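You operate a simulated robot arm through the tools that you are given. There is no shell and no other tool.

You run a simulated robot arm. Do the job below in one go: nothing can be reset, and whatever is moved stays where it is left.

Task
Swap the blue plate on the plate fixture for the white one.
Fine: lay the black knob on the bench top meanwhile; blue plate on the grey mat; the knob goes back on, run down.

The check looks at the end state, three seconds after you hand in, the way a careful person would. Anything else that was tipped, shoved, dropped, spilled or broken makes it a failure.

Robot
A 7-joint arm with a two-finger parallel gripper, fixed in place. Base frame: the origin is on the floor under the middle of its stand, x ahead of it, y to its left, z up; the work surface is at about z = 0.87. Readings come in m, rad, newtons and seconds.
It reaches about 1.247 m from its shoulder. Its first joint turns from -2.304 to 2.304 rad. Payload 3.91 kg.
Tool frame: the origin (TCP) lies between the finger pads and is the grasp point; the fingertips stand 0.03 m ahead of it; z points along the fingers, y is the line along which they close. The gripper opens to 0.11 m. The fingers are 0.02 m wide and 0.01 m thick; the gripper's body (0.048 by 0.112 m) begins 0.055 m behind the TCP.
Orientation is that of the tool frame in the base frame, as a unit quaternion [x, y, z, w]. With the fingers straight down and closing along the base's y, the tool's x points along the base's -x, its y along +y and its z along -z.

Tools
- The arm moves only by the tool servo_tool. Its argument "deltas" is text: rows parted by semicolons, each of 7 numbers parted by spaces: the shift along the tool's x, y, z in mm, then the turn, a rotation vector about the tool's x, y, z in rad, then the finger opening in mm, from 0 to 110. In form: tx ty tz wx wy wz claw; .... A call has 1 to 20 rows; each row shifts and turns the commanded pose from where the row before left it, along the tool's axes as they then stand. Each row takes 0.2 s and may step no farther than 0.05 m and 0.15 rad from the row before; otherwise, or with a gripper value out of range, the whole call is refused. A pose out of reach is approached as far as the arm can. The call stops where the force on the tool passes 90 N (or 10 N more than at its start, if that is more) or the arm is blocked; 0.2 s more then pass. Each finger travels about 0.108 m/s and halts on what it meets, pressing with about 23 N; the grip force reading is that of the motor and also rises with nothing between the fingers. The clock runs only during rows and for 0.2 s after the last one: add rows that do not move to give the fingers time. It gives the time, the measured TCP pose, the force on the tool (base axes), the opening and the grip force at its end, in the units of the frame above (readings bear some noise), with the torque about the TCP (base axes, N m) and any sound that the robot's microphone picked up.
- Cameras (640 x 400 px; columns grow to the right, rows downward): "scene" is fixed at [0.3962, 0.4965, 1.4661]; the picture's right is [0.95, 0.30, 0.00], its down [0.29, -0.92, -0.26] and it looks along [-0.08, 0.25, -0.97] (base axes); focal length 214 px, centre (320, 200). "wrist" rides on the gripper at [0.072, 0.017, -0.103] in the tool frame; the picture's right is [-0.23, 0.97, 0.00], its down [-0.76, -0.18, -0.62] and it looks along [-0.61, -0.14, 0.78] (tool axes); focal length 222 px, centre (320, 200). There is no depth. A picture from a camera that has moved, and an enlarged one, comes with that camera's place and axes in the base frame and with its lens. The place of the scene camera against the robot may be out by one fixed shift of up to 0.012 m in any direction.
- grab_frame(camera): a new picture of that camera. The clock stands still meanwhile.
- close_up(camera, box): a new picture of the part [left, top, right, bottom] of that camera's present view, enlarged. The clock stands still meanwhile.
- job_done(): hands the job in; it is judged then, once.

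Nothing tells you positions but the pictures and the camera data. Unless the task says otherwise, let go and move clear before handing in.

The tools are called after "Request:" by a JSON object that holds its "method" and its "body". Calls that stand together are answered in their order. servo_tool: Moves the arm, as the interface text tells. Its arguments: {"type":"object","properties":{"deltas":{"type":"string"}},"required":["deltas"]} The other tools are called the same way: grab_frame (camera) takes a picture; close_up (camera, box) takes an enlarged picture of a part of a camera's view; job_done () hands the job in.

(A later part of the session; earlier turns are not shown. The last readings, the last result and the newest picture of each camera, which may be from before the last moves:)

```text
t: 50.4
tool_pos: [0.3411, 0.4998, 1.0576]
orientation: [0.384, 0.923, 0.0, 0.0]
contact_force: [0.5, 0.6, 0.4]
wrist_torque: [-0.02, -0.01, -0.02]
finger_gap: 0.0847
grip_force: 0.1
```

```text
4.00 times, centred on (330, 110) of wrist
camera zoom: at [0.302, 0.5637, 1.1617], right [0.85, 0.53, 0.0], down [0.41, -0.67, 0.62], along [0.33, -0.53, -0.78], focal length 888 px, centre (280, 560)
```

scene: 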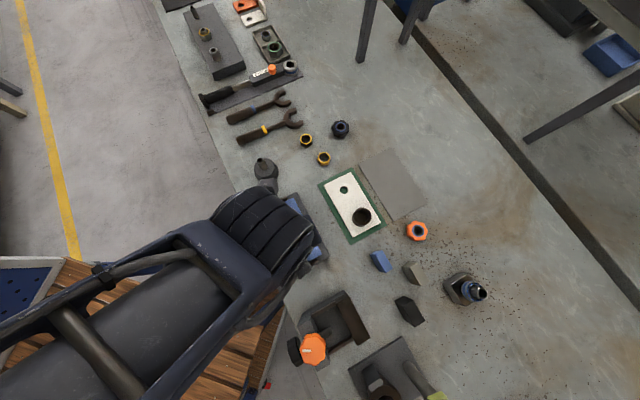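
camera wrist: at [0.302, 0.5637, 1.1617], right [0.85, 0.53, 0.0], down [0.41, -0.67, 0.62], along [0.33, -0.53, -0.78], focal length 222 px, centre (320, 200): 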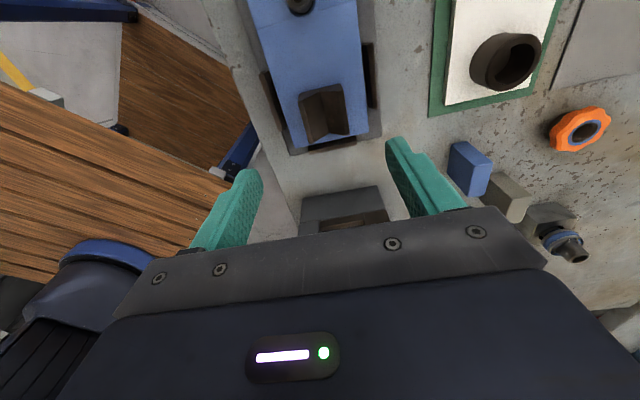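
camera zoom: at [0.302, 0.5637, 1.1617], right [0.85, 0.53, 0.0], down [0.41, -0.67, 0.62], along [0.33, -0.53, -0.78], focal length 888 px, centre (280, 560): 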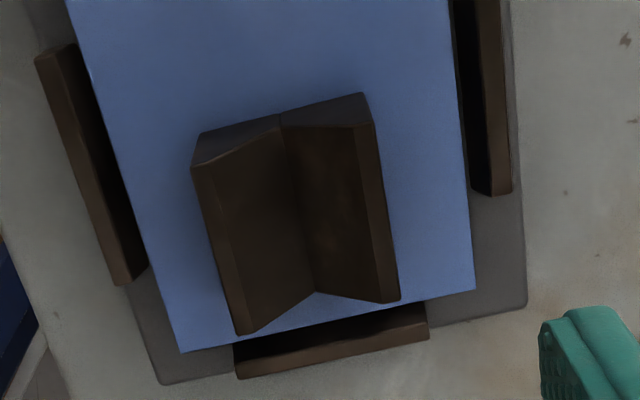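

The handle is a V-block, about 45 mm wide by 42 mm long with its top near z ≈ 0.939, centred at (0.346, 0.503) and aligned with the plate. I'll narrow the opening to 66 mm to clear the side bars, grip slightly toward the plate's centre, and descend.

Request:
{"method": "servo_tool", "body": {"deltas": "7.8 5.2 0 0 0 0 66; 0 0 25 0 0 0 66; 0 0 25 0 0 0 66; 0 0 25 0 0 0 66; 0 0 12 0 0 0 66; 0 0 0 0 0 0 66; 0 0 0 0 0 0 66"}}

Request:
{"method": "grab_frame", "body": {"camera": "wrist"}}

Request:
{"method": "close_up", "body": {"camera": "wrist", "box": [200, 60, 440, 230]}}

```text
t: 52.0
tool_pos: [0.3426, 0.5123, 0.9697]
orientation: [0.384, 0.923, 0.0, -0.001]
contact_force: [-0.2, 0.4, 0.3]
wrist_torque: [0.01, -0.01, 0.0]
finger_gap: 0.0662
grip_force: 0.2
```

```text
taken
camera wrist: at [0.3027, 0.5755, 1.074], right [0.85, 0.53, 0.0], down [0.41, -0.67, 0.62], along [0.33, -0.53, -0.78], focal length 222 px, centre (320, 200)
```

wrist: 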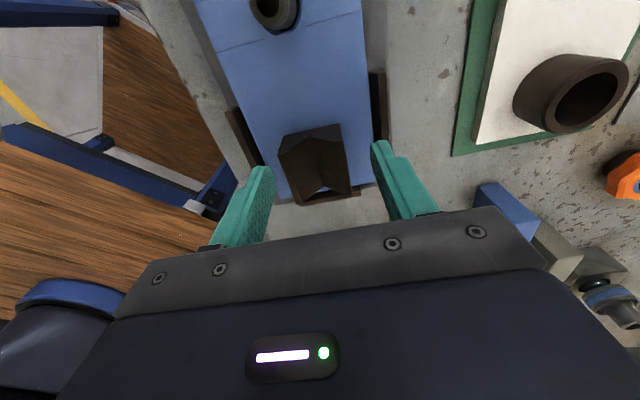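

```text
2.35 times, centred on (320, 145) of wrist
camera zoom: at [0.3027, 0.5755, 1.074], right [0.85, 0.53, 0.0], down [0.41, -0.67, 0.62], along [0.33, -0.53, -0.78], focal length 523 px, centre (320, 329)
```

zoom: 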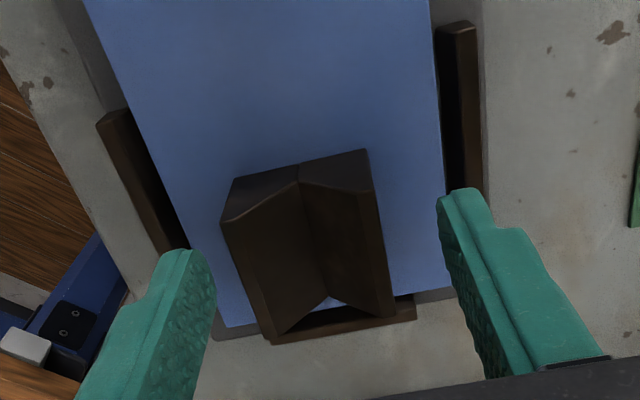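

Request:
{"method": "servo_tool", "body": {"deltas": "0 -4.3 0 0 0 0 66; 0 0 10 0 0 0 66; 0 0 8 0 0 0 66; 0 0 0 0 0 0 66; 0 0 0 0 0 0 66"}}

Request:
{"method": "close_up", "body": {"camera": "wrist", "box": [200, 60, 440, 230]}}

```text
t: 53.2
tool_pos: [0.3394, 0.5087, 0.9506]
orientation: [0.383, 0.924, 0.0, 0.0]
contact_force: [-0.5, -0.9, -0.1]
wrist_torque: [0.0, -0.03, -0.01]
finger_gap: 0.0662
grip_force: 0.1
```

```text
2.35 times, centred on (320, 145) of wrist
camera zoom: at [0.2984, 0.5723, 1.0539], right [0.85, 0.53, 0.0], down [0.41, -0.67, 0.62], along [0.33, -0.53, -0.78], focal length 523 px, centre (320, 329)
```

zoom: 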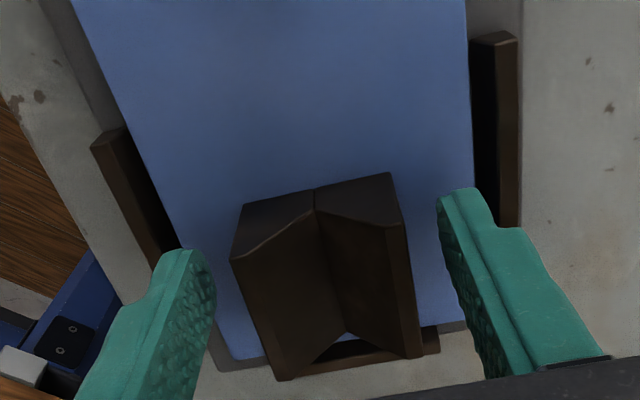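

Request:
{"method": "servo_tool", "body": {"deltas": "0 -0.4 0 0 0 0 58; 0 0 5 0 0 0 58; 0 0 4 0 0 0 58; 0 0 0 0 0 0 58; 0 0 0 0 0 0 58"}}

Request:
{"method": "close_up", "body": {"camera": "wrist", "box": [200, 60, 440, 230]}}

```text
t: 54.4
tool_pos: [0.3361, 0.5093, 0.9431]
orientation: [0.384, 0.923, 0.0, 0.0]
contact_force: [-0.3, -0.2, 0.2]
wrist_torque: [0.0, -0.03, 0.0]
finger_gap: 0.0581
grip_force: 0.1
```

```text
2.35 times, centred on (320, 145) of wrist
camera zoom: at [0.2971, 0.5715, 1.0466], right [0.85, 0.53, 0.0], down [0.41, -0.67, 0.62], along [0.33, -0.53, -0.78], focal length 523 px, centre (320, 329)
```

zoom: 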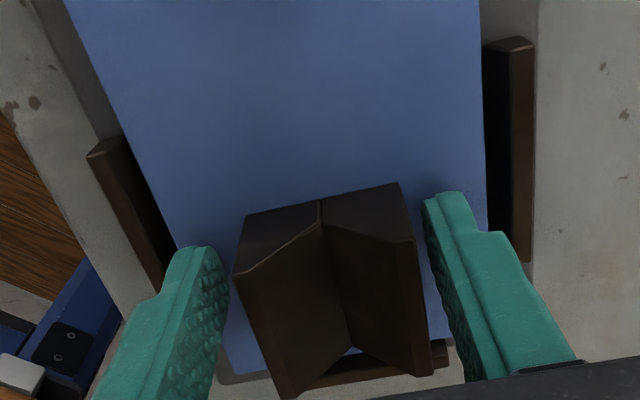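

Request:
{"method": "servo_tool", "body": {"deltas": "0 0 2 0 0 0 58; 0 0 0 0 0 0 30; 0 0 0 0 0 0 30; 0 0 0 0 0 0 30"}}

Request:
{"method": "close_up", "body": {"camera": "wrist", "box": [200, 60, 440, 230]}}

```text
t: 55.4
tool_pos: [0.3374, 0.5079, 0.9407]
orientation: [0.384, 0.923, 0.0, 0.001]
contact_force: [7.0, 11.2, 3.5]
wrist_torque: [0.38, 0.09, -0.01]
finger_gap: 0.0438
grip_force: 23.6
```

```text
2.35 times, centred on (320, 145) of wrist
camera zoom: at [0.2977, 0.572, 1.045], right [0.85, 0.53, 0.0], down [0.41, -0.67, 0.62], along [0.33, -0.53, -0.78], focal length 523 px, centre (320, 329)
```

zoom: 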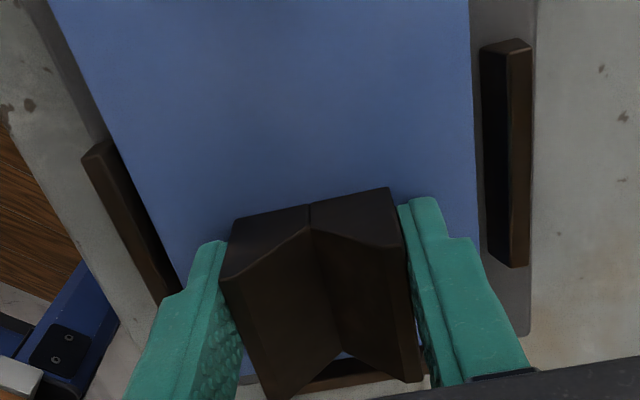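

The V-block is gripped at 43.8 mm. I'll relieve the small side load, then lift a few millimetres and watch force and torque.

Request:
{"method": "servo_tool", "body": {"deltas": "0 1 0 0 0 0 30; 0 0 0 0 0 0 30"}}

Request:
{"method": "servo_tool", "body": {"deltas": "0 0 -1.5 0 0 0 30; 0 0 -1.5 0 0 0 30; 0 0 0 0 0 0 30"}}

Request:
{"method": "close_up", "body": {"camera": "wrist", "box": [160, 0, 460, 240]}}

```text
t: 56.0
tool_pos: [0.3368, 0.5091, 0.9412]
orientation: [0.383, 0.924, 0.0, 0.0]
contact_force: [-2.0, 3.0, 13.7]
wrist_torque: [0.17, 0.31, -0.22]
finger_gap: 0.0437
grip_force: 23.3
```

```text
t: 56.8
tool_pos: [0.3386, 0.5084, 0.9438]
orientation: [0.383, 0.924, 0.0, -0.001]
contact_force: [-0.4, 0.4, 0.3]
wrist_torque: [-0.08, -0.07, 0.02]
finger_gap: 0.044
grip_force: 22.8
```

```text
1.67 times, centred on (310, 120) of wrist
camera zoom: at [0.2987, 0.572, 1.0467], right [0.85, 0.53, 0.0], down [0.41, -0.66, 0.62], along [0.33, -0.53, -0.78], focal length 370 px, centre (337, 333)
```

zoom: 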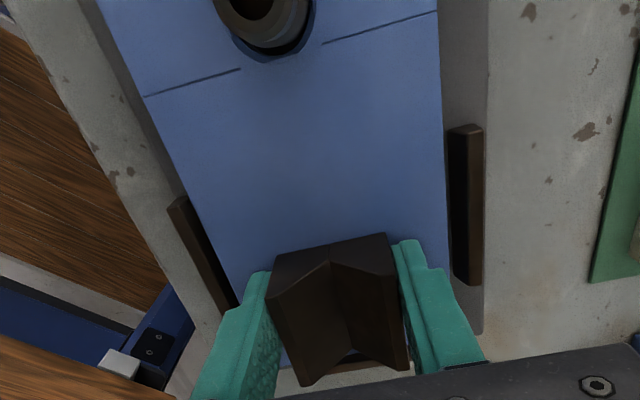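

Request:
{"method": "servo_tool", "body": {"deltas": "0 0 -1.5 0 0 0 30; 0 0 -1.5 0 0 0 30; 0 0 0 0 0 0 30; 0 0 0 0 0 0 30"}}

Request:
{"method": "close_up", "body": {"camera": "wrist", "box": [160, 0, 460, 240]}}

```text
t: 57.8
tool_pos: [0.339, 0.5098, 0.9471]
orientation: [0.384, 0.923, 0.0, 0.0]
contact_force: [-0.3, -0.3, -3.7]
wrist_torque: [-0.07, -0.06, 0.02]
finger_gap: 0.0438
grip_force: 22.7
```

```text
1.67 times, centred on (310, 120) of wrist
camera zoom: at [0.2999, 0.573, 1.0506], right [0.85, 0.53, 0.0], down [0.41, -0.67, 0.62], along [0.33, -0.53, -0.78], focal length 370 px, centre (337, 333)
```

zoom: 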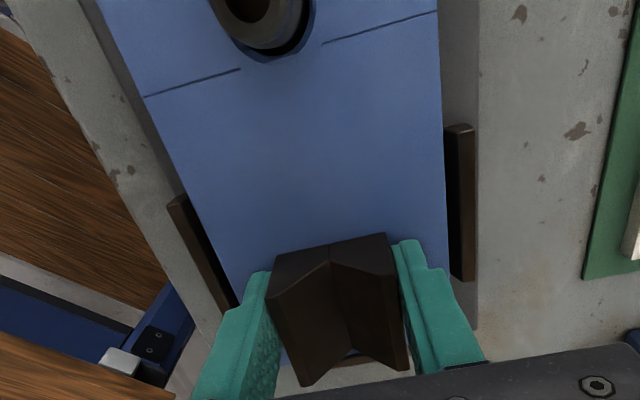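

The plate is light (about 3.7 N) and stays level in the grip. I'll lift it straight up past the stud.

Request:
{"method": "servo_tool", "body": {"deltas": "0 0 -8 0 0 0 30; 0 0 -8 0 0 0 30; 0 0 -8 0 0 0 30; 0 0 -8 0 0 0 30; 0 0 -10 0 0 0 30; 0 0 -12 0 0 0 30; 0 0 -15 0 0 0 30; 0 0 -15 0 0 0 30; 0 0 -16 0 0 0 30; 0 0 0 0 0 0 30; 0 0 0 0 0 0 30"}}

Request:
{"method": "grab_frame", "body": {"camera": "wrist"}}

Request:
{"method": "grab_frame", "body": {"camera": "scene"}}

```text
t: 60.2
tool_pos: [0.3369, 0.5082, 1.046]
orientation: [0.384, 0.923, -0.001, 0.0]
contact_force: [0.0, 1.2, -3.7]
wrist_torque: [-0.04, -0.07, -0.01]
finger_gap: 0.044
grip_force: 22.8
```

```text
taken
camera wrist: at [0.2981, 0.571, 1.1494], right [0.85, 0.53, 0.0], down [0.41, -0.66, 0.62], along [0.33, -0.53, -0.78], focal length 222 px, centre (320, 200)
```

wrist: 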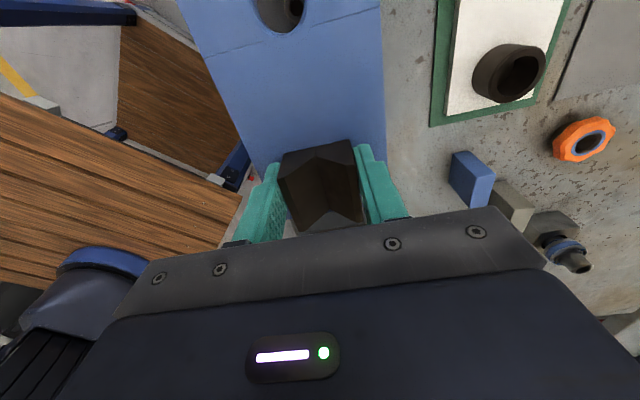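

```text
taken
```

scene: 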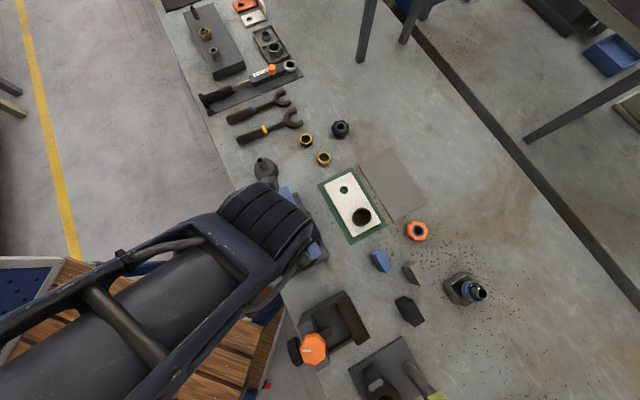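

The blue plate is clear of the stud. Before carrying it over, I'll take precise close-ups of the grey mat, using the knob's known position as a check on the scene camera.

Request:
{"method": "close_up", "body": {"camera": "scene", "box": [310, 110, 440, 250]}}

Request:
{"method": "close_up", "body": {"camera": "wrist", "box": [420, 0, 640, 160]}}

```text
2.86 times, centred on (375, 180) of scene
camera zoom: at [0.3962, 0.4965, 1.4661], right [0.95, 0.3, 0.0], down [0.29, -0.92, -0.26], along [-0.08, 0.25, -0.97], focal length 613 px, centre (163, 257)
```

zoom: 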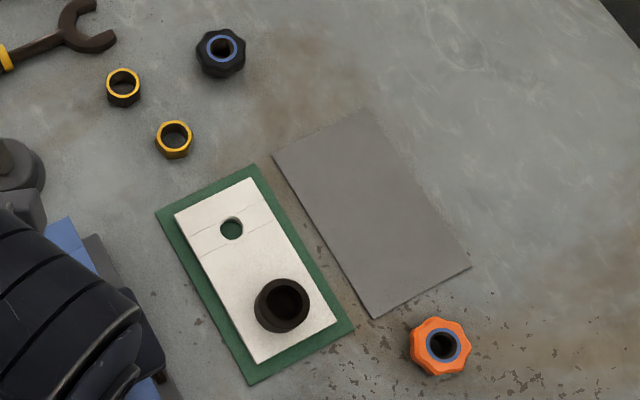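

```text
2.50 times, centred on (530, 80) of wrist
camera zoom: at [0.2981, 0.571, 1.1494], right [0.85, 0.53, 0.0], down [0.41, -0.66, 0.62], along [0.33, -0.53, -0.78], focal length 555 px, centre (-205, 500)
```

zoom: 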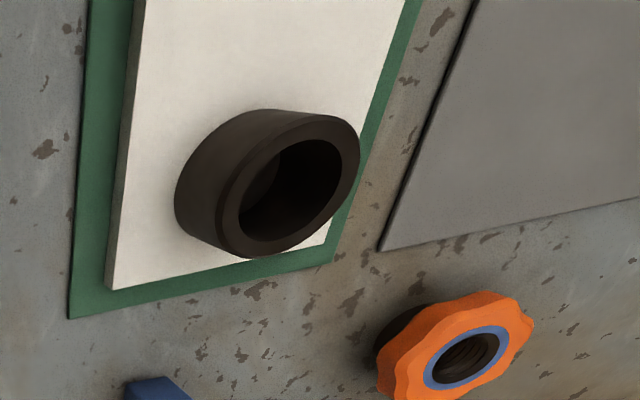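

With the scene camera corrected by about (+4, +2, +6) mm, both cameras put the grey mat's centre at about (0.541, 0.7655), aligned with the plates. I'll carry the blue plate over at height so it ends up centred there.

Request:
{"method": "servo_tool", "body": {"deltas": "0 30 0 0 0 0 30; 0 40 0 0 0 0 30; 0 42 0 0 0 0 30; 0 42 0 0 0 0 30; 0 42 0 0 0 0 30; 0 42 0 0 0 0 30; 0 42 0 0 0 0 30; -1.8 30 0 0 0 0 30; 0 15 0 0 0 0 30; 0 0 0 0 0 0 30; 0 0 0 0 0 0 30"}}

Request:
{"method": "grab_frame", "body": {"camera": "wrist"}}

Request:
{"method": "grab_frame", "body": {"camera": "scene"}}

```text
t: 62.6
tool_pos: [0.5701, 0.735, 1.0447]
orientation: [0.384, 0.923, 0.0, -0.001]
contact_force: [0.0, 0.1, -4.6]
wrist_torque: [-0.1, -0.08, 0.02]
finger_gap: 0.044
grip_force: 23.0
```

```text
taken
camera wrist: at [0.5302, 0.8, 1.148], right [0.85, 0.53, 0.0], down [0.41, -0.66, 0.62], along [0.33, -0.53, -0.78], focal length 222 px, centre (320, 200)
```

wrist: 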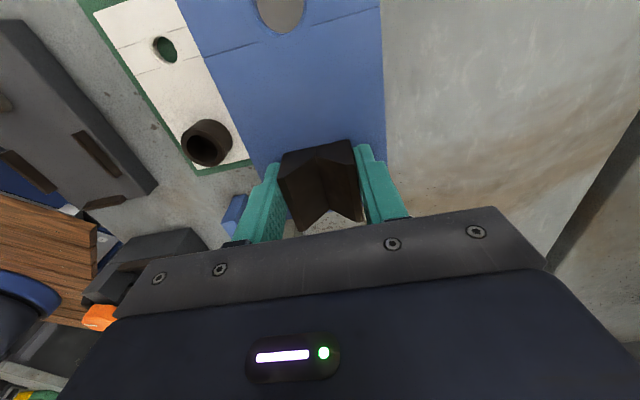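

```text
taken
```

scene: 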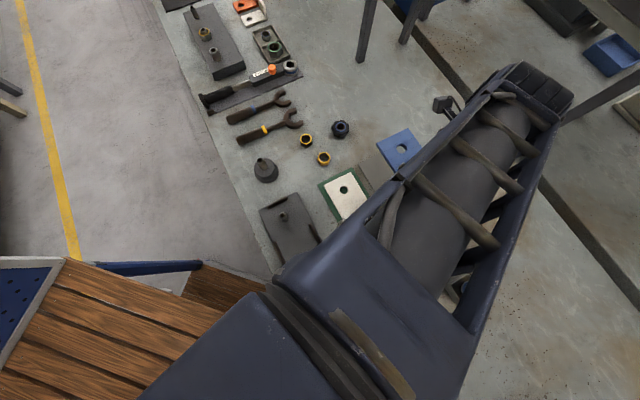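

Request:
{"method": "servo_tool", "body": {"deltas": "0 0 20 0 0 0 30; 0 0 20 0 0 0 30; 0 0 20 0 0 0 30; 0 0 20 0 0 0 30; 0 0 15 0 0 0 30; 0 0 0 0 0 0 30; 0 0 0 0 0 0 30"}}

Request:
{"method": "grab_frame", "body": {"camera": "wrist"}}

Request:
{"method": "close_up", "body": {"camera": "scene", "box": [330, 100, 450, 220]}}

```text
t: 64.2
tool_pos: [0.5699, 0.7369, 0.9508]
orientation: [0.384, 0.924, 0.0, 0.0]
contact_force: [-0.6, 0.2, -4.0]
wrist_torque: [-0.06, -0.06, 0.03]
finger_gap: 0.0439
grip_force: 23.4
```

```text
taken
camera wrist: at [0.5304, 0.8003, 1.0551], right [0.85, 0.53, 0.0], down [0.41, -0.67, 0.62], along [0.33, -0.53, -0.78], focal length 222 px, centre (320, 200)
```

wrist: 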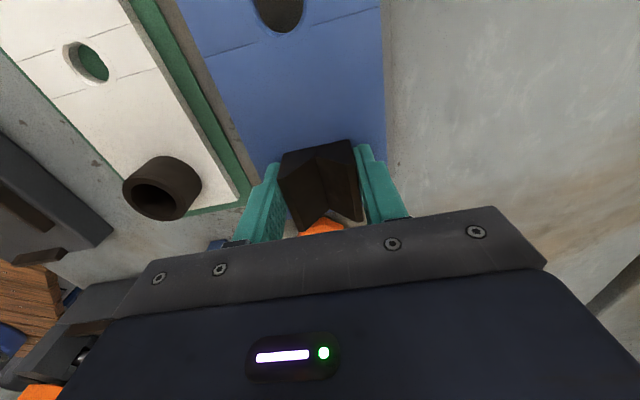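

```text
3.33 times, centred on (390, 160) of scene
camera zoom: at [0.3962, 0.4965, 1.4661], right [0.95, 0.3, 0.0], down [0.29, -0.92, -0.26], along [-0.08, 0.25, -0.97], focal length 715 px, centre (87, 333)
```

zoom: 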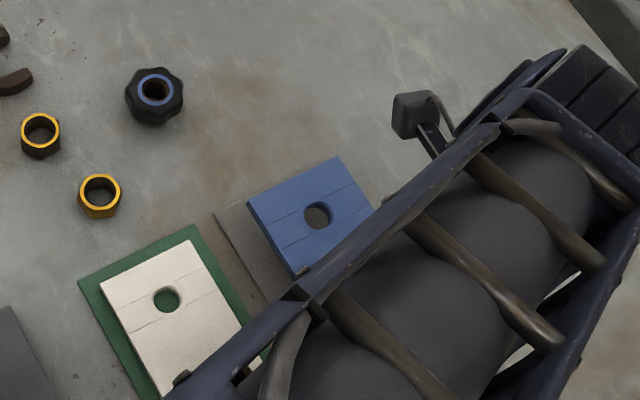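

Request:
{"method": "servo_tool", "body": {"deltas": "-1 0 8 0 0 0 30; 0 0 8 0 0 0 30; 0 0 6 0 0 0 30; 0 0 0 0 0 0 30; 0 0 0 0 0 0 30"}}

Request:
{"method": "servo_tool", "body": {"deltas": "0 0 2 0 0 0 30; 0 0 1 0 0 0 30; 0 0 0 0 0 0 30"}}

Request:
{"method": "servo_tool", "body": {"deltas": "0 0 1 0 0 0 30; 0 0 1 0 0 0 30; 0 0 0 0 0 0 30"}}

Request:
{"method": "grab_frame", "body": {"camera": "wrist"}}

```text
t: 65.4
tool_pos: [0.5713, 0.7371, 0.9295]
orientation: [0.383, 0.924, -0.001, 0.0]
contact_force: [-0.1, -0.2, -3.1]
wrist_torque: [-0.07, -0.08, -0.03]
finger_gap: 0.0439
grip_force: 22.8
```

```text
t: 66.2
tool_pos: [0.5711, 0.7354, 0.9255]
orientation: [0.384, 0.923, -0.001, 0.0]
contact_force: [-1.4, -0.3, -3.8]
wrist_torque: [-0.04, -0.07, 0.03]
finger_gap: 0.044
grip_force: 23.8
```

```text
t: 67.0
tool_pos: [0.5705, 0.7351, 0.9247]
orientation: [0.383, 0.924, 0.0, 0.0]
contact_force: [-0.1, -0.5, -2.0]
wrist_torque: [-0.08, -0.05, 0.02]
finger_gap: 0.0438
grip_force: 23.2
```

```text
taken
camera wrist: at [0.5303, 0.7998, 1.0276], right [0.85, 0.53, 0.0], down [0.41, -0.66, 0.62], along [0.33, -0.53, -0.78], focal length 222 px, centre (320, 200)
```

wrist: 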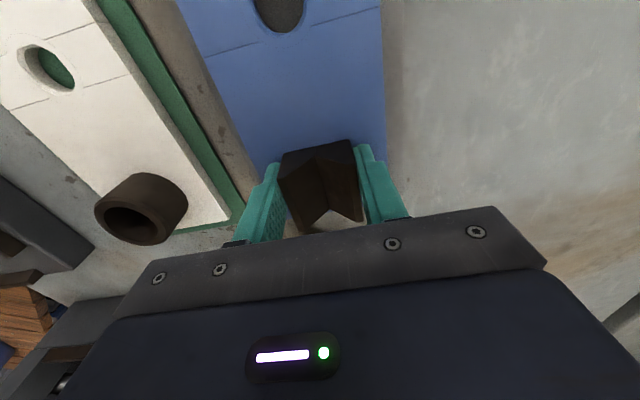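

Request:
{"method": "close_up", "body": {"camera": "wrist", "box": [160, 0, 460, 200]}}

Request:
{"method": "close_up", "body": {"camera": "scene", "box": [340, 130, 420, 210]}}

```text
2.00 times, centred on (310, 100) of wrist
camera zoom: at [0.5303, 0.7998, 1.0276], right [0.85, 0.53, 0.0], down [0.41, -0.66, 0.62], along [0.33, -0.53, -0.78], focal length 444 px, centre (340, 400)
```

zoom: 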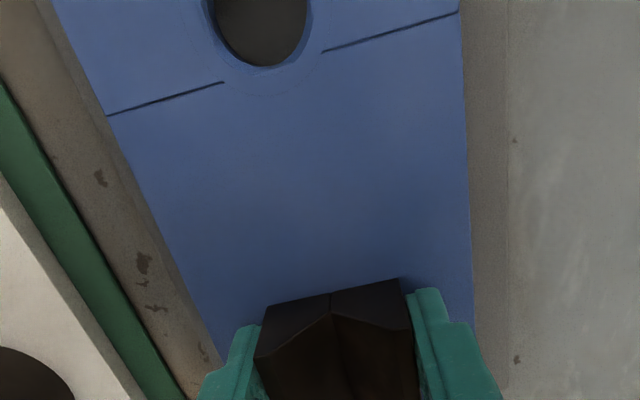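

```text
5.00 times, centred on (380, 170) of scene
camera zoom: at [0.3962, 0.4965, 1.4661], right [0.95, 0.3, 0.0], down [0.29, -0.92, -0.26], along [-0.08, 0.25, -0.97], focal length 1072 px, centre (20, 350)
```

zoom: 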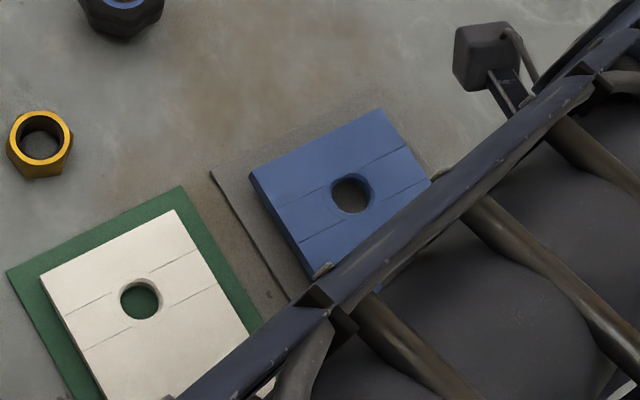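

The plate is centred on the mat, with margins of about 15 mm all round. I'll lower it the last few millimetres until it touches.

Request:
{"method": "servo_tool", "body": {"deltas": "0 0 1 0 0 0 30; 0 0 1 0 0 0 30; 0 0 0 0 0 0 30"}}

Request:
{"method": "servo_tool", "body": {"deltas": "0 0 1 0 0 0 30; 0 0 0 0 0 0 30"}}

```text
t: 67.8
tool_pos: [0.5701, 0.7369, 0.9233]
orientation: [0.384, 0.923, 0.0, -0.001]
contact_force: [-0.1, 0.6, -3.8]
wrist_torque: [-0.06, -0.05, 0.02]
finger_gap: 0.0437
grip_force: 23.3
```

```text
t: 68.4
tool_pos: [0.5707, 0.7378, 0.9219]
orientation: [0.383, 0.924, 0.0, 0.0]
contact_force: [-0.4, 0.2, -4.2]
wrist_torque: [-0.05, -0.08, 0.01]
finger_gap: 0.0439
grip_force: 22.8
```

Request:
{"method": "servo_tool", "body": {"deltas": "0 0 1 0 0 0 30; 0 0 0 0 0 0 30"}}

Request:
{"method": "servo_tool", "body": {"deltas": "0 0 1 0 0 0 30; 0 0 0 0 0 0 30"}}

Request:
{"method": "servo_tool", "body": {"deltas": "0 0 1 0 0 0 30; 0 0 0 0 0 0 30"}}

```text
t: 69.0
tool_pos: [0.5701, 0.7367, 0.9197]
orientation: [0.383, 0.924, 0.0, 0.0]
contact_force: [-0.4, -0.2, -3.3]
wrist_torque: [-0.08, -0.04, 0.0]
finger_gap: 0.0439
grip_force: 22.9
```

```text
t: 69.6
tool_pos: [0.5708, 0.7361, 0.9195]
orientation: [0.384, 0.924, 0.0, 0.0]
contact_force: [0.1, 0.0, -4.0]
wrist_torque: [-0.05, -0.02, 0.02]
finger_gap: 0.0436
grip_force: 22.7
```

```text
t: 70.2
tool_pos: [0.5707, 0.7374, 0.9187]
orientation: [0.384, 0.923, 0.0, 0.0]
contact_force: [0.1, -0.4, -2.3]
wrist_torque: [-0.06, -0.06, 0.02]
finger_gap: 0.0436
grip_force: 22.7
```

Request:
{"method": "servo_tool", "body": {"deltas": "0 0 1 0 0 0 30; 0 0 0 0 0 0 30"}}

Request:
{"method": "servo_tool", "body": {"deltas": "0 0 1 0 0 0 30; 0 0 0 0 0 0 30"}}

Request:
{"method": "close_up", "body": {"camera": "wrist", "box": [160, 0, 460, 200]}}

```text
t: 70.8
tool_pos: [0.5692, 0.7376, 0.917]
orientation: [0.382, 0.924, 0.001, 0.0]
contact_force: [0.2, -0.5, -3.9]
wrist_torque: [-0.06, -0.04, 0.0]
finger_gap: 0.0441
grip_force: 22.7
```

```text
t: 71.4
tool_pos: [0.5699, 0.7358, 0.9162]
orientation: [0.383, 0.924, 0.0, 0.0]
contact_force: [-0.2, 0.1, -3.7]
wrist_torque: [-0.06, -0.07, 0.0]
finger_gap: 0.0441
grip_force: 23.1
```

```text
2.00 times, centred on (310, 100) of wrist
camera zoom: at [0.5307, 0.8001, 1.02], right [0.85, 0.53, 0.0], down [0.41, -0.66, 0.62], along [0.33, -0.53, -0.78], focal length 444 px, centre (340, 400)
```

zoom: 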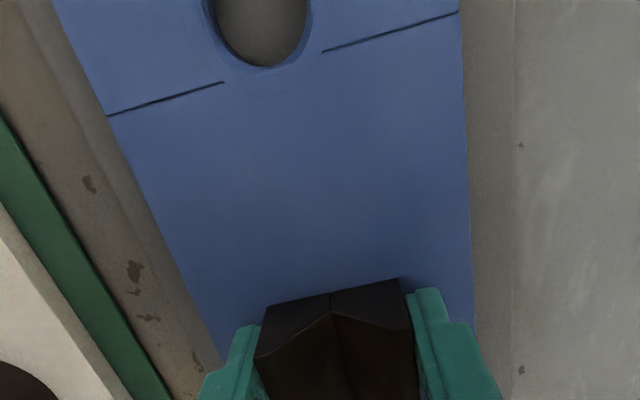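

Request:
{"method": "servo_tool", "body": {"deltas": "0 0 1 0 0 0 30; 0 0 0 0 0 0 30"}}

Request:
{"method": "servo_tool", "body": {"deltas": "0 0 1 0 0 0 30; 0 0 0 0 0 0 30"}}

Request:
{"method": "servo_tool", "body": {"deltas": "0 0 1 0 0 0 30; 0 0 0 0 0 0 30"}}

```text
t: 72.0
tool_pos: [0.5707, 0.7366, 0.9151]
orientation: [0.384, 0.923, 0.0, 0.001]
contact_force: [0.0, -0.4, -3.2]
wrist_torque: [-0.03, -0.05, 0.02]
finger_gap: 0.044
grip_force: 23.5
```

```text
t: 72.6
tool_pos: [0.5696, 0.736, 0.9147]
orientation: [0.384, 0.923, 0.0, 0.0]
contact_force: [0.2, 0.4, -3.5]
wrist_torque: [-0.03, -0.03, -0.01]
finger_gap: 0.0438
grip_force: 23.3
```

```text
t: 73.2
tool_pos: [0.5709, 0.7368, 0.914]
orientation: [0.383, 0.924, 0.0, 0.0]
contact_force: [0.3, -1.9, -1.1]
wrist_torque: [0.0, 0.22, 0.18]
finger_gap: 0.044
grip_force: 23.2
```

Request:
{"method": "servo_tool", "body": {"deltas": "0 0 0.7 0 0 0 30; 0 0 0 0 0 0 30"}}

Request:
{"method": "close_up", "body": {"camera": "wrist", "box": [160, 0, 460, 200]}}

```text
t: 73.8
tool_pos: [0.5705, 0.7362, 0.913]
orientation: [0.383, 0.924, 0.0, 0.0]
contact_force: [-2.3, -5.0, 6.9]
wrist_torque: [-0.4, 0.27, 0.07]
finger_gap: 0.0438
grip_force: 23.0
```

```text
2.00 times, centred on (310, 100) of wrist
camera zoom: at [0.5308, 0.7993, 1.0178], right [0.85, 0.53, 0.0], down [0.41, -0.67, 0.62], along [0.33, -0.53, -0.78], focal length 444 px, centre (340, 400)
```

zoom: 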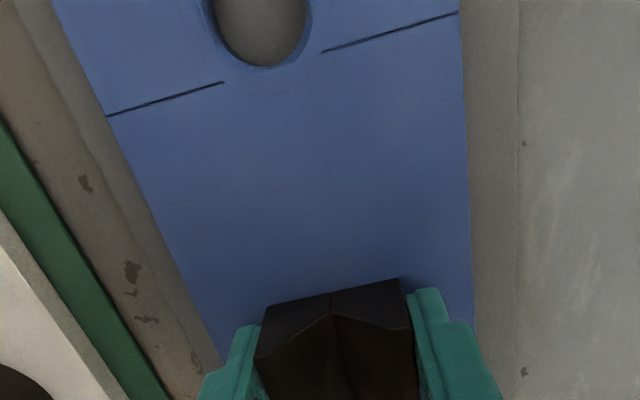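

The plate is resting on the mat with 7 N of contact. I'll release the V-block and rise clear.

Request:
{"method": "servo_tool", "body": {"deltas": "0 0 -0.4 0 0 0 30; 0 0 0 0 0 0 45; 0 0 0 0 0 0 62; 0 0 0 0 0 0 62; 0 0 -10 0 0 0 62; 0 0 -25 0 0 0 62; 0 0 -40 0 0 0 62; 0 0 -45 0 0 0 80; 0 0 0 0 0 0 80; 0 0 0 0 0 0 80"}}

Request:
{"method": "grab_frame", "body": {"camera": "wrist"}}

Request:
{"method": "grab_frame", "body": {"camera": "scene"}}

```text
t: 76.0
tool_pos: [0.5718, 0.7383, 1.034]
orientation: [0.384, 0.923, 0.0, 0.0]
contact_force: [0.7, -0.1, -0.5]
wrist_torque: [0.01, -0.01, 0.0]
finger_gap: 0.0798
grip_force: 0.1
```

```text
taken
camera wrist: at [0.5328, 0.8013, 1.1371], right [0.85, 0.53, 0.0], down [0.41, -0.67, 0.62], along [0.33, -0.53, -0.78], focal length 222 px, centre (320, 200)
```

wrist: 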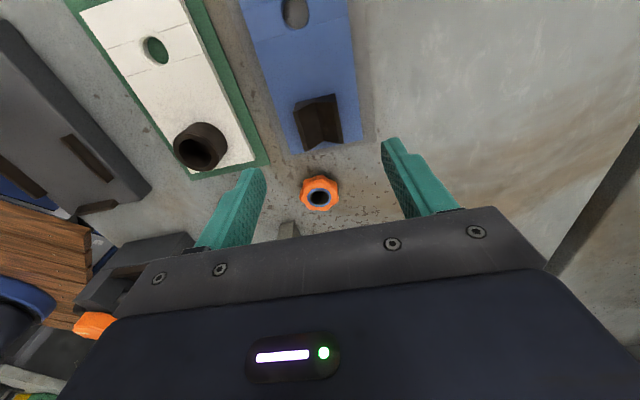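

```text
taken
```

scene: 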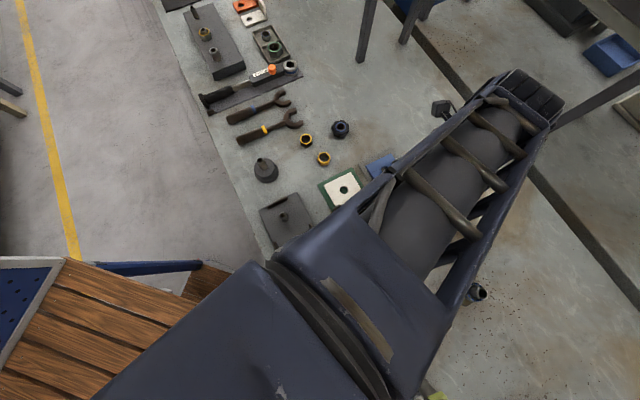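

The blue plate is lying flat on the grey mat. Next I'll move over the white plate's black cup to measure the cup and the hole.

Request:
{"method": "servo_tool", "body": {"deltas": "-1.3 -36.3 -6 0 0 0 80; -1.3 -36.3 -6 0 0 0 80; -1.3 -36.3 -6 0 0 0 80; -1.2 -36.4 -6 0 0 0 80; 0 0 0 0 0 0 80; 0 0 0 0 0 0 80"}}

Request:
{"method": "grab_frame", "body": {"camera": "wrist"}}

Request:
{"method": "close_up", "body": {"camera": "wrist", "box": [230, 0, 410, 160]}}

Request:
{"method": "close_up", "body": {"camera": "scene", "box": [250, 180, 340, 280]}}

```text
t: 77.4
tool_pos: [0.4694, 0.6316, 1.0594]
orientation: [0.384, 0.923, 0.0, 0.0]
contact_force: [-0.8, -0.1, -0.9]
wrist_torque: [0.03, 0.02, 0.02]
finger_gap: 0.0801
grip_force: 0.0
```

```text
taken
camera wrist: at [0.4299, 0.6945, 1.1621], right [0.85, 0.53, 0.0], down [0.41, -0.67, 0.62], along [0.33, -0.53, -0.78], focal length 222 px, centre (320, 200)
```

wrist: 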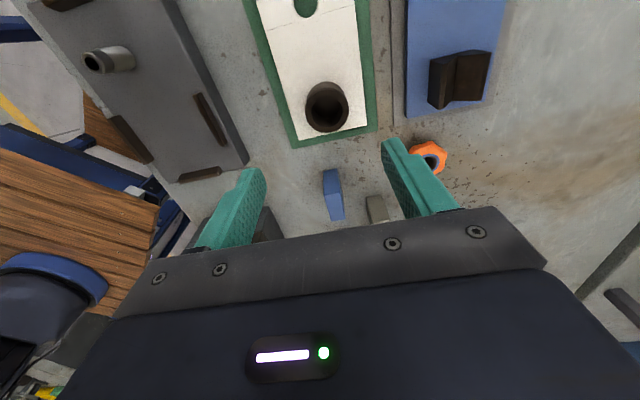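

```text
2.50 times, centred on (320, 80) of wrist
camera zoom: at [0.4299, 0.6945, 1.1621], right [0.85, 0.53, 0.0], down [0.41, -0.67, 0.62], along [0.33, -0.53, -0.78], focal length 555 px, centre (320, 500)
```

zoom: 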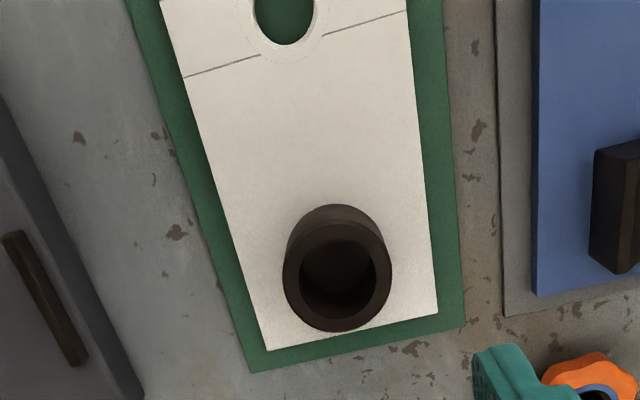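

```text
4.00 times, centred on (295, 230) of scene
camera zoom: at [0.3962, 0.4965, 1.4661], right [0.95, 0.3, 0.0], down [0.29, -0.92, -0.26], along [-0.08, 0.25, -0.97], focal length 858 px, centre (420, 80)
```

zoom: 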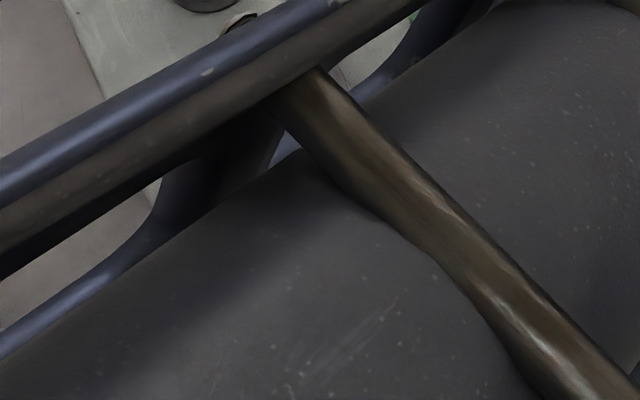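

Request:
{"method": "servo_tool", "body": {"deltas": "35 0 0 0 0 0 80; 35 0 0 0 0 0 80; 0 0 0 0 0 0 80; 0 0 0 0 0 0 80"}}

Request:
{"method": "grab_frame", "body": {"camera": "wrist"}}

Request:
{"method": "close_up", "body": {"camera": "wrist", "box": [210, 0, 430, 180]}}

```text
t: 78.4
tool_pos: [0.4218, 0.6818, 1.0574]
orientation: [0.383, 0.924, 0.0, 0.0]
contact_force: [-0.4, -0.1, -0.7]
wrist_torque: [-0.01, -0.01, 0.01]
finger_gap: 0.0799
grip_force: 0.0
```

```text
taken
camera wrist: at [0.3825, 0.7454, 1.1614], right [0.85, 0.53, 0.0], down [0.41, -0.66, 0.62], along [0.33, -0.53, -0.78], focal length 222 px, centre (320, 200)
```

wrist: 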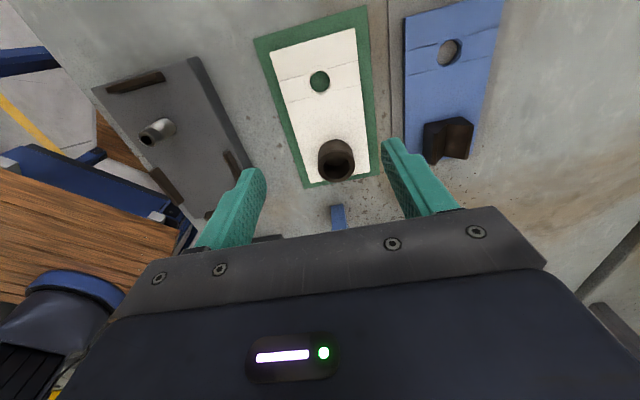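

```text
2.22 times, centred on (320, 90) of wrist
camera zoom: at [0.3825, 0.7454, 1.1614], right [0.85, 0.53, 0.0], down [0.41, -0.66, 0.62], along [0.33, -0.53, -0.78], focal length 494 px, centre (320, 444)
```

zoom: 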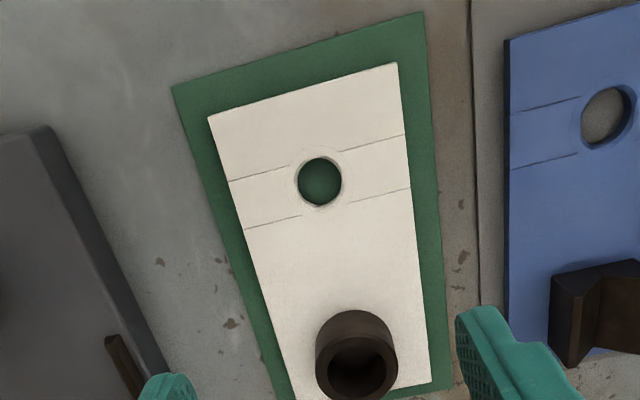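

The cup is about 48 mm across, centred near (0.478, 0.632) with its top around z ≈ 0.908. The white plate's hole is at about (0.410, 0.701), 97 mm away along the plate. Before gripping, I'll look straight down at the empty fixture to fix the stud position and guide-bar orientation.

Request:
{"method": "servo_tool", "body": {"deltas": "-4.1 -36.2 -7.8 0 0 0 80; -4.1 -36.2 -7.8 0 0 0 80; -4.1 -36.2 -7.8 0 0 0 80; -4.1 -36.2 -7.8 0 0 0 80; -4.1 -36.2 -7.8 0 0 0 80; 0 0 0 0 0 0 80; 0 0 0 0 0 0 80"}}

Request:
{"method": "grab_frame", "body": {"camera": "wrist"}}

Request:
{"method": "close_up", "body": {"camera": "wrist", "box": [220, 0, 420, 180]}}

```text
t: 80.0
tool_pos: [0.3079, 0.5365, 1.0933]
orientation: [0.384, 0.923, 0.0, 0.001]
contact_force: [0.2, -0.6, 0.2]
wrist_torque: [-0.01, 0.04, 0.02]
finger_gap: 0.0798
grip_force: 0.0
```

```text
taken
camera wrist: at [0.2687, 0.6004, 1.1981], right [0.85, 0.53, 0.0], down [0.41, -0.66, 0.62], along [0.33, -0.53, -0.78], focal length 222 px, centre (320, 200)
```

wrist: 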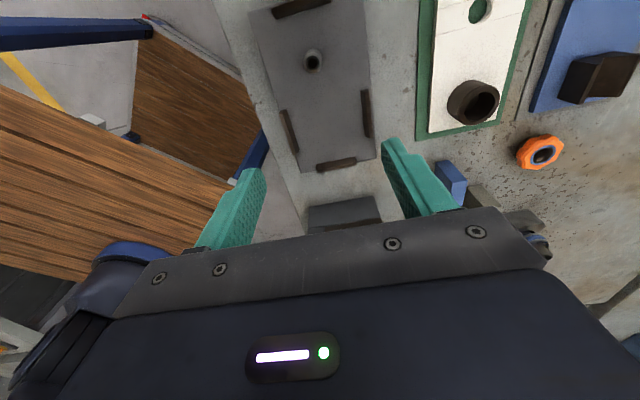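

```text
2.22 times, centred on (320, 90) of wrist
camera zoom: at [0.2687, 0.6004, 1.1981], right [0.85, 0.53, 0.0], down [0.41, -0.66, 0.62], along [0.33, -0.53, -0.78], focal length 494 px, centre (320, 444)
```

zoom: 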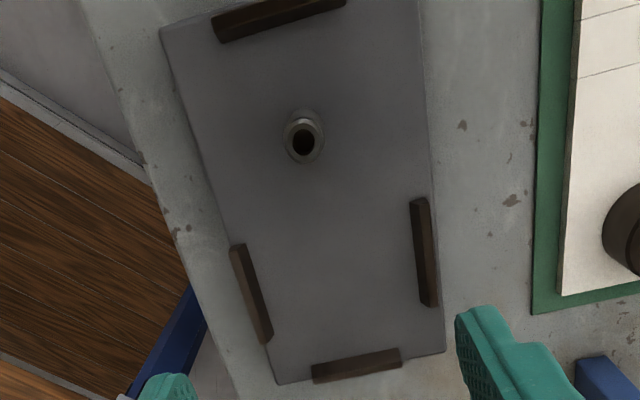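

Request:
{"method": "close_up", "body": {"camera": "wrist", "box": [240, 0, 400, 100]}}

Request:
{"method": "close_up", "body": {"camera": "wrist", "box": [260, 80, 420, 180]}}

```text
4.00 times, centred on (320, 50) of wrist
camera zoom: at [0.2687, 0.6004, 1.1981], right [0.85, 0.53, 0.0], down [0.41, -0.66, 0.62], along [0.33, -0.53, -0.78], focal length 888 px, centre (320, 800)
```

zoom: 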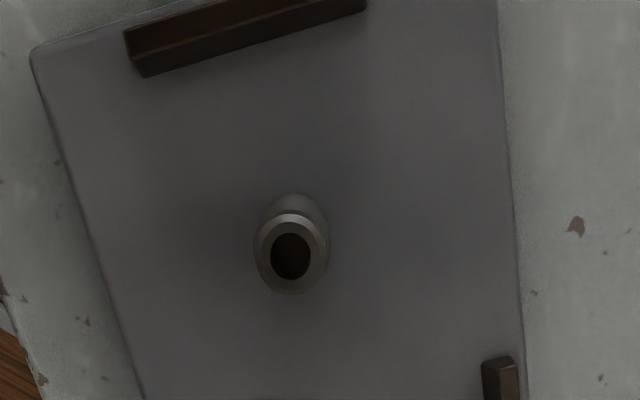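

```text
4.00 times, centred on (340, 130) of wrist
camera zoom: at [0.2687, 0.6004, 1.1981], right [0.85, 0.53, 0.0], down [0.41, -0.66, 0.62], along [0.33, -0.53, -0.78], focal length 888 px, centre (240, 480)
```

zoom: 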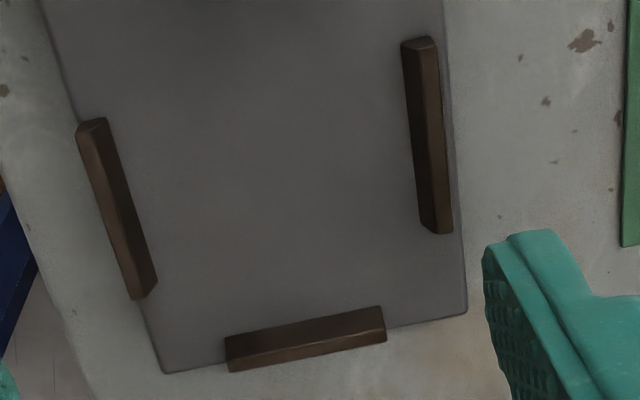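

The stud axis is at (0.279, 0.569) with its top at z ≈ 0.935. The guide bars run at exactly 45° with a few millimetres of play, and the white plate is parallel to the fixture. I'll go back over the cup to grip it.

Request:
{"method": "servo_tool", "body": {"deltas": "-10.7 37.5 0 0 0 0 80; -10.7 37.5 0 0 0 0 80; -10.7 37.5 0 0 0 0 80; -10.7 37.5 0 0 0 0 80; -10.9 37.3 0 0 0 0 80; 0 0 20 0 0 0 80; 0 0 30 0 0 0 80; 0 0 30 0 0 0 80; 0 0 30 0 0 0 80; 0 0 20 0 0 0 80; 0 0 0 0 0 0 80; 0 0 0 0 0 0 80"}}

Request:
{"method": "grab_frame", "body": {"camera": "wrist"}}

Request:
{"method": "close_up", "body": {"camera": "wrist", "box": [200, 60, 440, 230]}}

```text
t: 82.6
tool_pos: [0.479, 0.6309, 0.9676]
orientation: [0.383, 0.924, 0.0, 0.0]
contact_force: [0.2, -0.7, 0.6]
wrist_torque: [-0.01, -0.01, 0.01]
finger_gap: 0.0797
grip_force: 0.0
```

```text
taken
camera wrist: at [0.4395, 0.694, 1.0716], right [0.85, 0.53, 0.0], down [0.41, -0.67, 0.62], along [0.33, -0.53, -0.78], focal length 222 px, centre (320, 200)
```

wrist: 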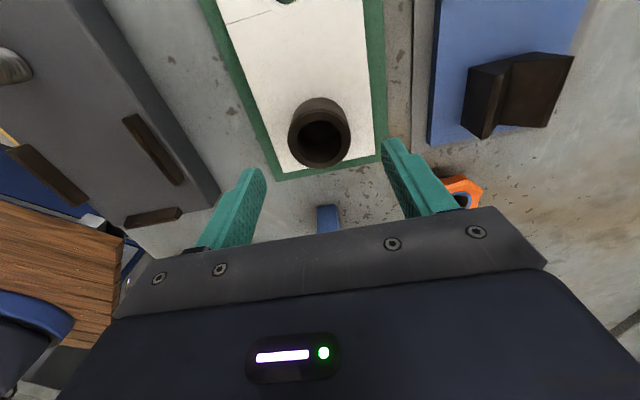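

```text
2.35 times, centred on (320, 145) of wrist
camera zoom: at [0.4395, 0.694, 1.0716], right [0.85, 0.53, 0.0], down [0.41, -0.67, 0.62], along [0.33, -0.53, -0.78], focal length 523 px, centre (320, 329)
```

zoom: 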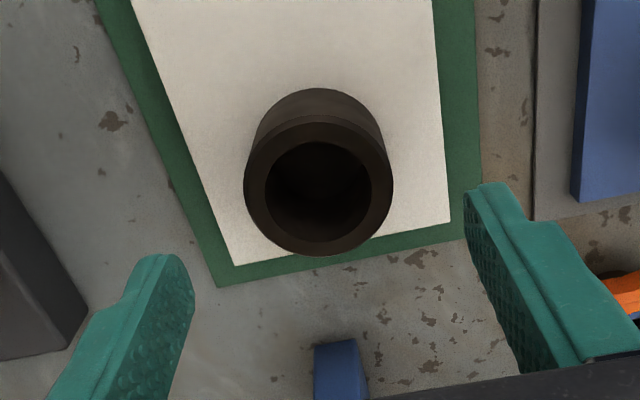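

Request:
{"method": "servo_tool", "body": {"deltas": "2 0.4 10 0 0 0 80; 0 0 15 0 0 0 80; 0 0 12 0 0 0 72; 0 0 0 0 0 0 72; 0 0 0 0 0 0 72"}}

Request:
{"method": "close_up", "body": {"camera": "wrist", "box": [200, 60, 440, 230]}}

```text
t: 83.8
tool_pos: [0.4773, 0.6337, 0.9283]
orientation: [0.384, 0.923, 0.0, 0.001]
contact_force: [-0.2, -0.3, -0.6]
wrist_torque: [-0.01, -0.01, -0.01]
finger_gap: 0.0719
grip_force: 0.1
```

```text
2.35 times, centred on (320, 145) of wrist
camera zoom: at [0.4377, 0.6975, 1.0313], right [0.85, 0.53, 0.0], down [0.41, -0.67, 0.62], along [0.33, -0.53, -0.78], focal length 523 px, centre (320, 329)
```

zoom: 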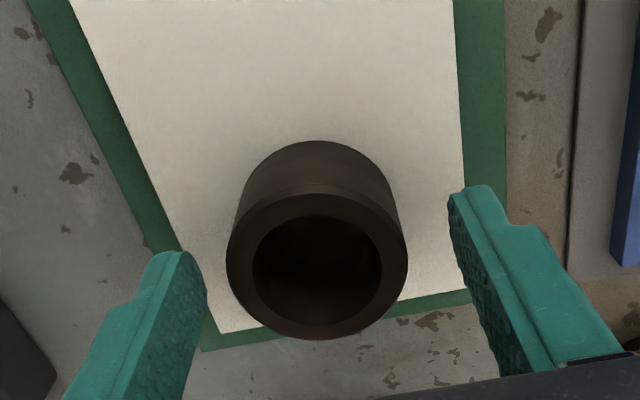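

Request:
{"method": "servo_tool", "body": {"deltas": "0 -0.5 6 0 0 0 72; 0 0 5 0 0 0 66; 0 0 0 0 0 0 62; 0 0 0 0 0 0 62"}}

Request:
{"method": "close_up", "body": {"camera": "wrist", "box": [200, 60, 440, 230]}}

```text
t: 84.8
tool_pos: [0.4774, 0.6338, 0.9186]
orientation: [0.384, 0.923, 0.0, 0.0]
contact_force: [-0.8, 0.2, 0.4]
wrist_torque: [0.0, -0.02, -0.04]
finger_gap: 0.0621
grip_force: 0.1
```

```text
2.35 times, centred on (320, 145) of wrist
camera zoom: at [0.4384, 0.6972, 1.0216], right [0.85, 0.53, 0.0], down [0.41, -0.66, 0.62], along [0.33, -0.53, -0.78], focal length 523 px, centre (320, 329)
```

zoom: 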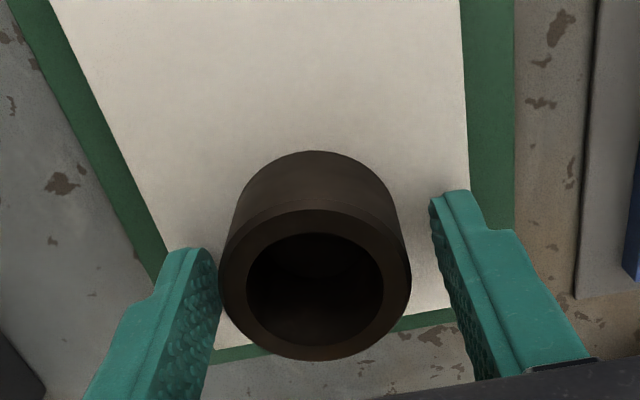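

Request:
{"method": "servo_tool", "body": {"deltas": "0 -0.8 1 0 0 0 62; 0 0 0 0 0 0 50; 0 0 0 0 0 0 36; 0 0 0 0 0 0 36; 0 0 0 0 0 0 36"}}

Request:
{"method": "close_up", "body": {"camera": "wrist", "box": [160, 0, 460, 230]}}

```text
t: 86.0
tool_pos: [0.4759, 0.6326, 0.9169]
orientation: [0.384, 0.923, 0.001, 0.0]
contact_force: [2.1, 1.4, 0.9]
wrist_torque: [-0.09, 0.01, -0.12]
finger_gap: 0.0447
grip_force: 22.6
```

```text
1.74 times, centred on (310, 115) of wrist
camera zoom: at [0.4372, 0.6964, 1.0203], right [0.85, 0.53, 0.0], down [0.41, -0.67, 0.62], along [0.33, -0.53, -0.78], focal length 386 px, centre (337, 348)
```

zoom: 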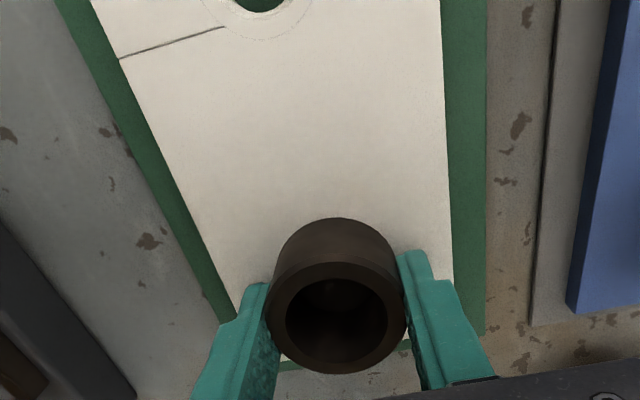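

The cup is held at 44.7 mm with almost no side load. I'll lift slightly and check that the plate stays level.

Request:
{"method": "servo_tool", "body": {"deltas": "0 0 -1.5 0 0 0 36; 0 0 -1.5 0 0 0 36; 0 0 -2 0 0 0 36; 0 0 -3 0 0 0 36; 0 0 0 0 0 0 36; 0 0 0 0 0 0 36"}}

Request:
{"method": "close_up", "body": {"camera": "wrist", "box": [160, 0, 460, 230]}}

```text
t: 87.4
tool_pos: [0.4765, 0.6325, 0.9265]
orientation: [0.384, 0.923, 0.0, 0.0]
contact_force: [0.1, -0.7, -2.9]
wrist_torque: [-0.06, -0.1, -0.01]
finger_gap: 0.045
grip_force: 23.2
```

```text
1.74 times, centred on (310, 115) of wrist
camera zoom: at [0.4368, 0.6966, 1.0288], right [0.85, 0.53, 0.0], down [0.41, -0.67, 0.62], along [0.33, -0.53, -0.78], focal length 386 px, centre (337, 348)
```

zoom: 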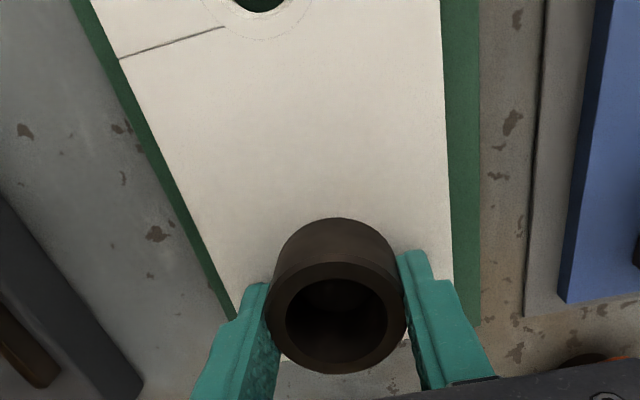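

The white plate is hanging level. I'll raise it above the stud height and carry it across to the fixture.

Request:
{"method": "servo_tool", "body": {"deltas": "0 0 -10 0 0 0 36; 0 0 -20 0 0 0 36; 0 0 -25 0 0 0 36; 0 0 -25 0 0 0 36; 0 0 -22 0 0 0 36; 0 0 0 0 0 0 36; 0 -20 0 0 0 0 36; 0 -35 0 0 0 0 36; 0 -40 0 0 0 0 36; 0 -40 0 0 0 0 36; -1 -30 0 0 0 0 36; 0 -20 0 0 0 0 36; 0 0 0 0 0 0 36; 0 0 0 0 0 0 36"}}

Request:
{"method": "grab_frame", "body": {"camera": "wrist"}}

Request:
{"method": "close_up", "body": {"camera": "wrist", "box": [160, 0, 460, 230]}}

Request:
{"method": "close_up", "body": {"camera": "scene", "box": [240, 170, 360, 290]}}

```text
t: 90.4
tool_pos: [0.3478, 0.498, 1.0273]
orientation: [0.384, 0.923, 0.001, 0.0]
contact_force: [0.9, 0.1, -3.3]
wrist_torque: [-0.12, -0.1, -0.03]
finger_gap: 0.0449
grip_force: 23.2
```

```text
taken
camera wrist: at [0.3073, 0.5618, 1.1321], right [0.85, 0.53, 0.0], down [0.41, -0.67, 0.62], along [0.33, -0.53, -0.78], focal length 222 px, centre (320, 200)
```

wrist: 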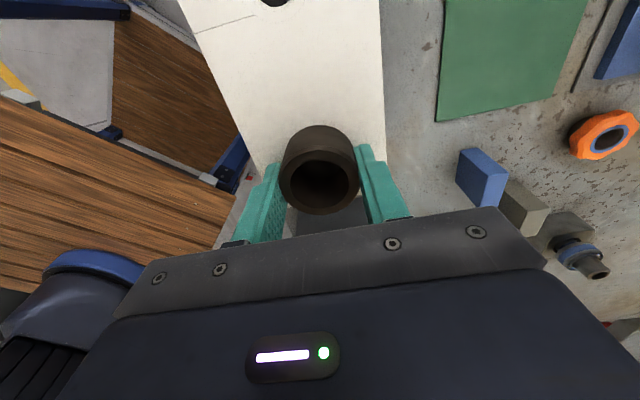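

```text
1.74 times, centred on (310, 115) of wrist
camera zoom: at [0.3073, 0.5618, 1.1321], right [0.85, 0.53, 0.0], down [0.41, -0.67, 0.62], along [0.33, -0.53, -0.78], focal length 386 px, centre (337, 348)
```

zoom: 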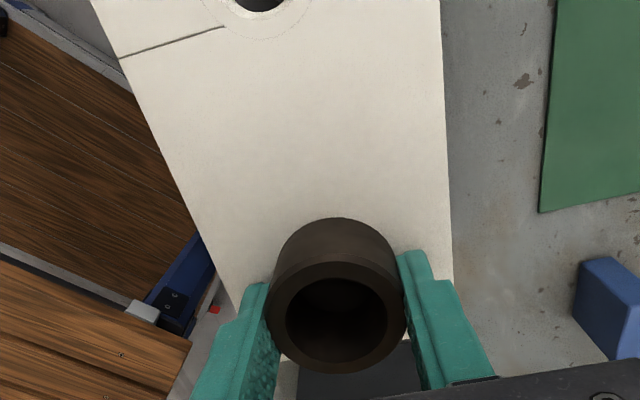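

```text
3.33 times, centred on (300, 230) of scene
camera zoom: at [0.3962, 0.4965, 1.4661], right [0.95, 0.3, 0.0], down [0.29, -0.92, -0.26], along [-0.08, 0.25, -0.97], focal length 715 px, centre (387, 100)
```

zoom: 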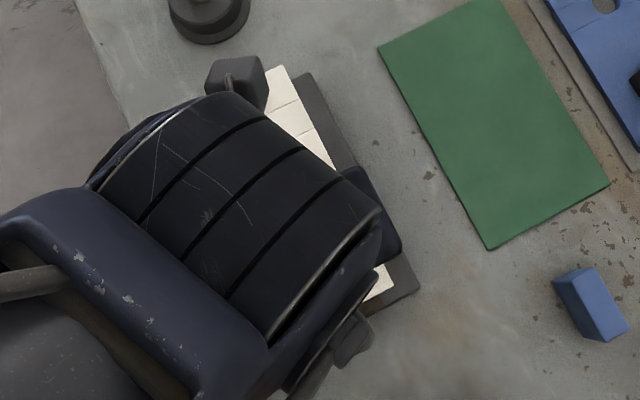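

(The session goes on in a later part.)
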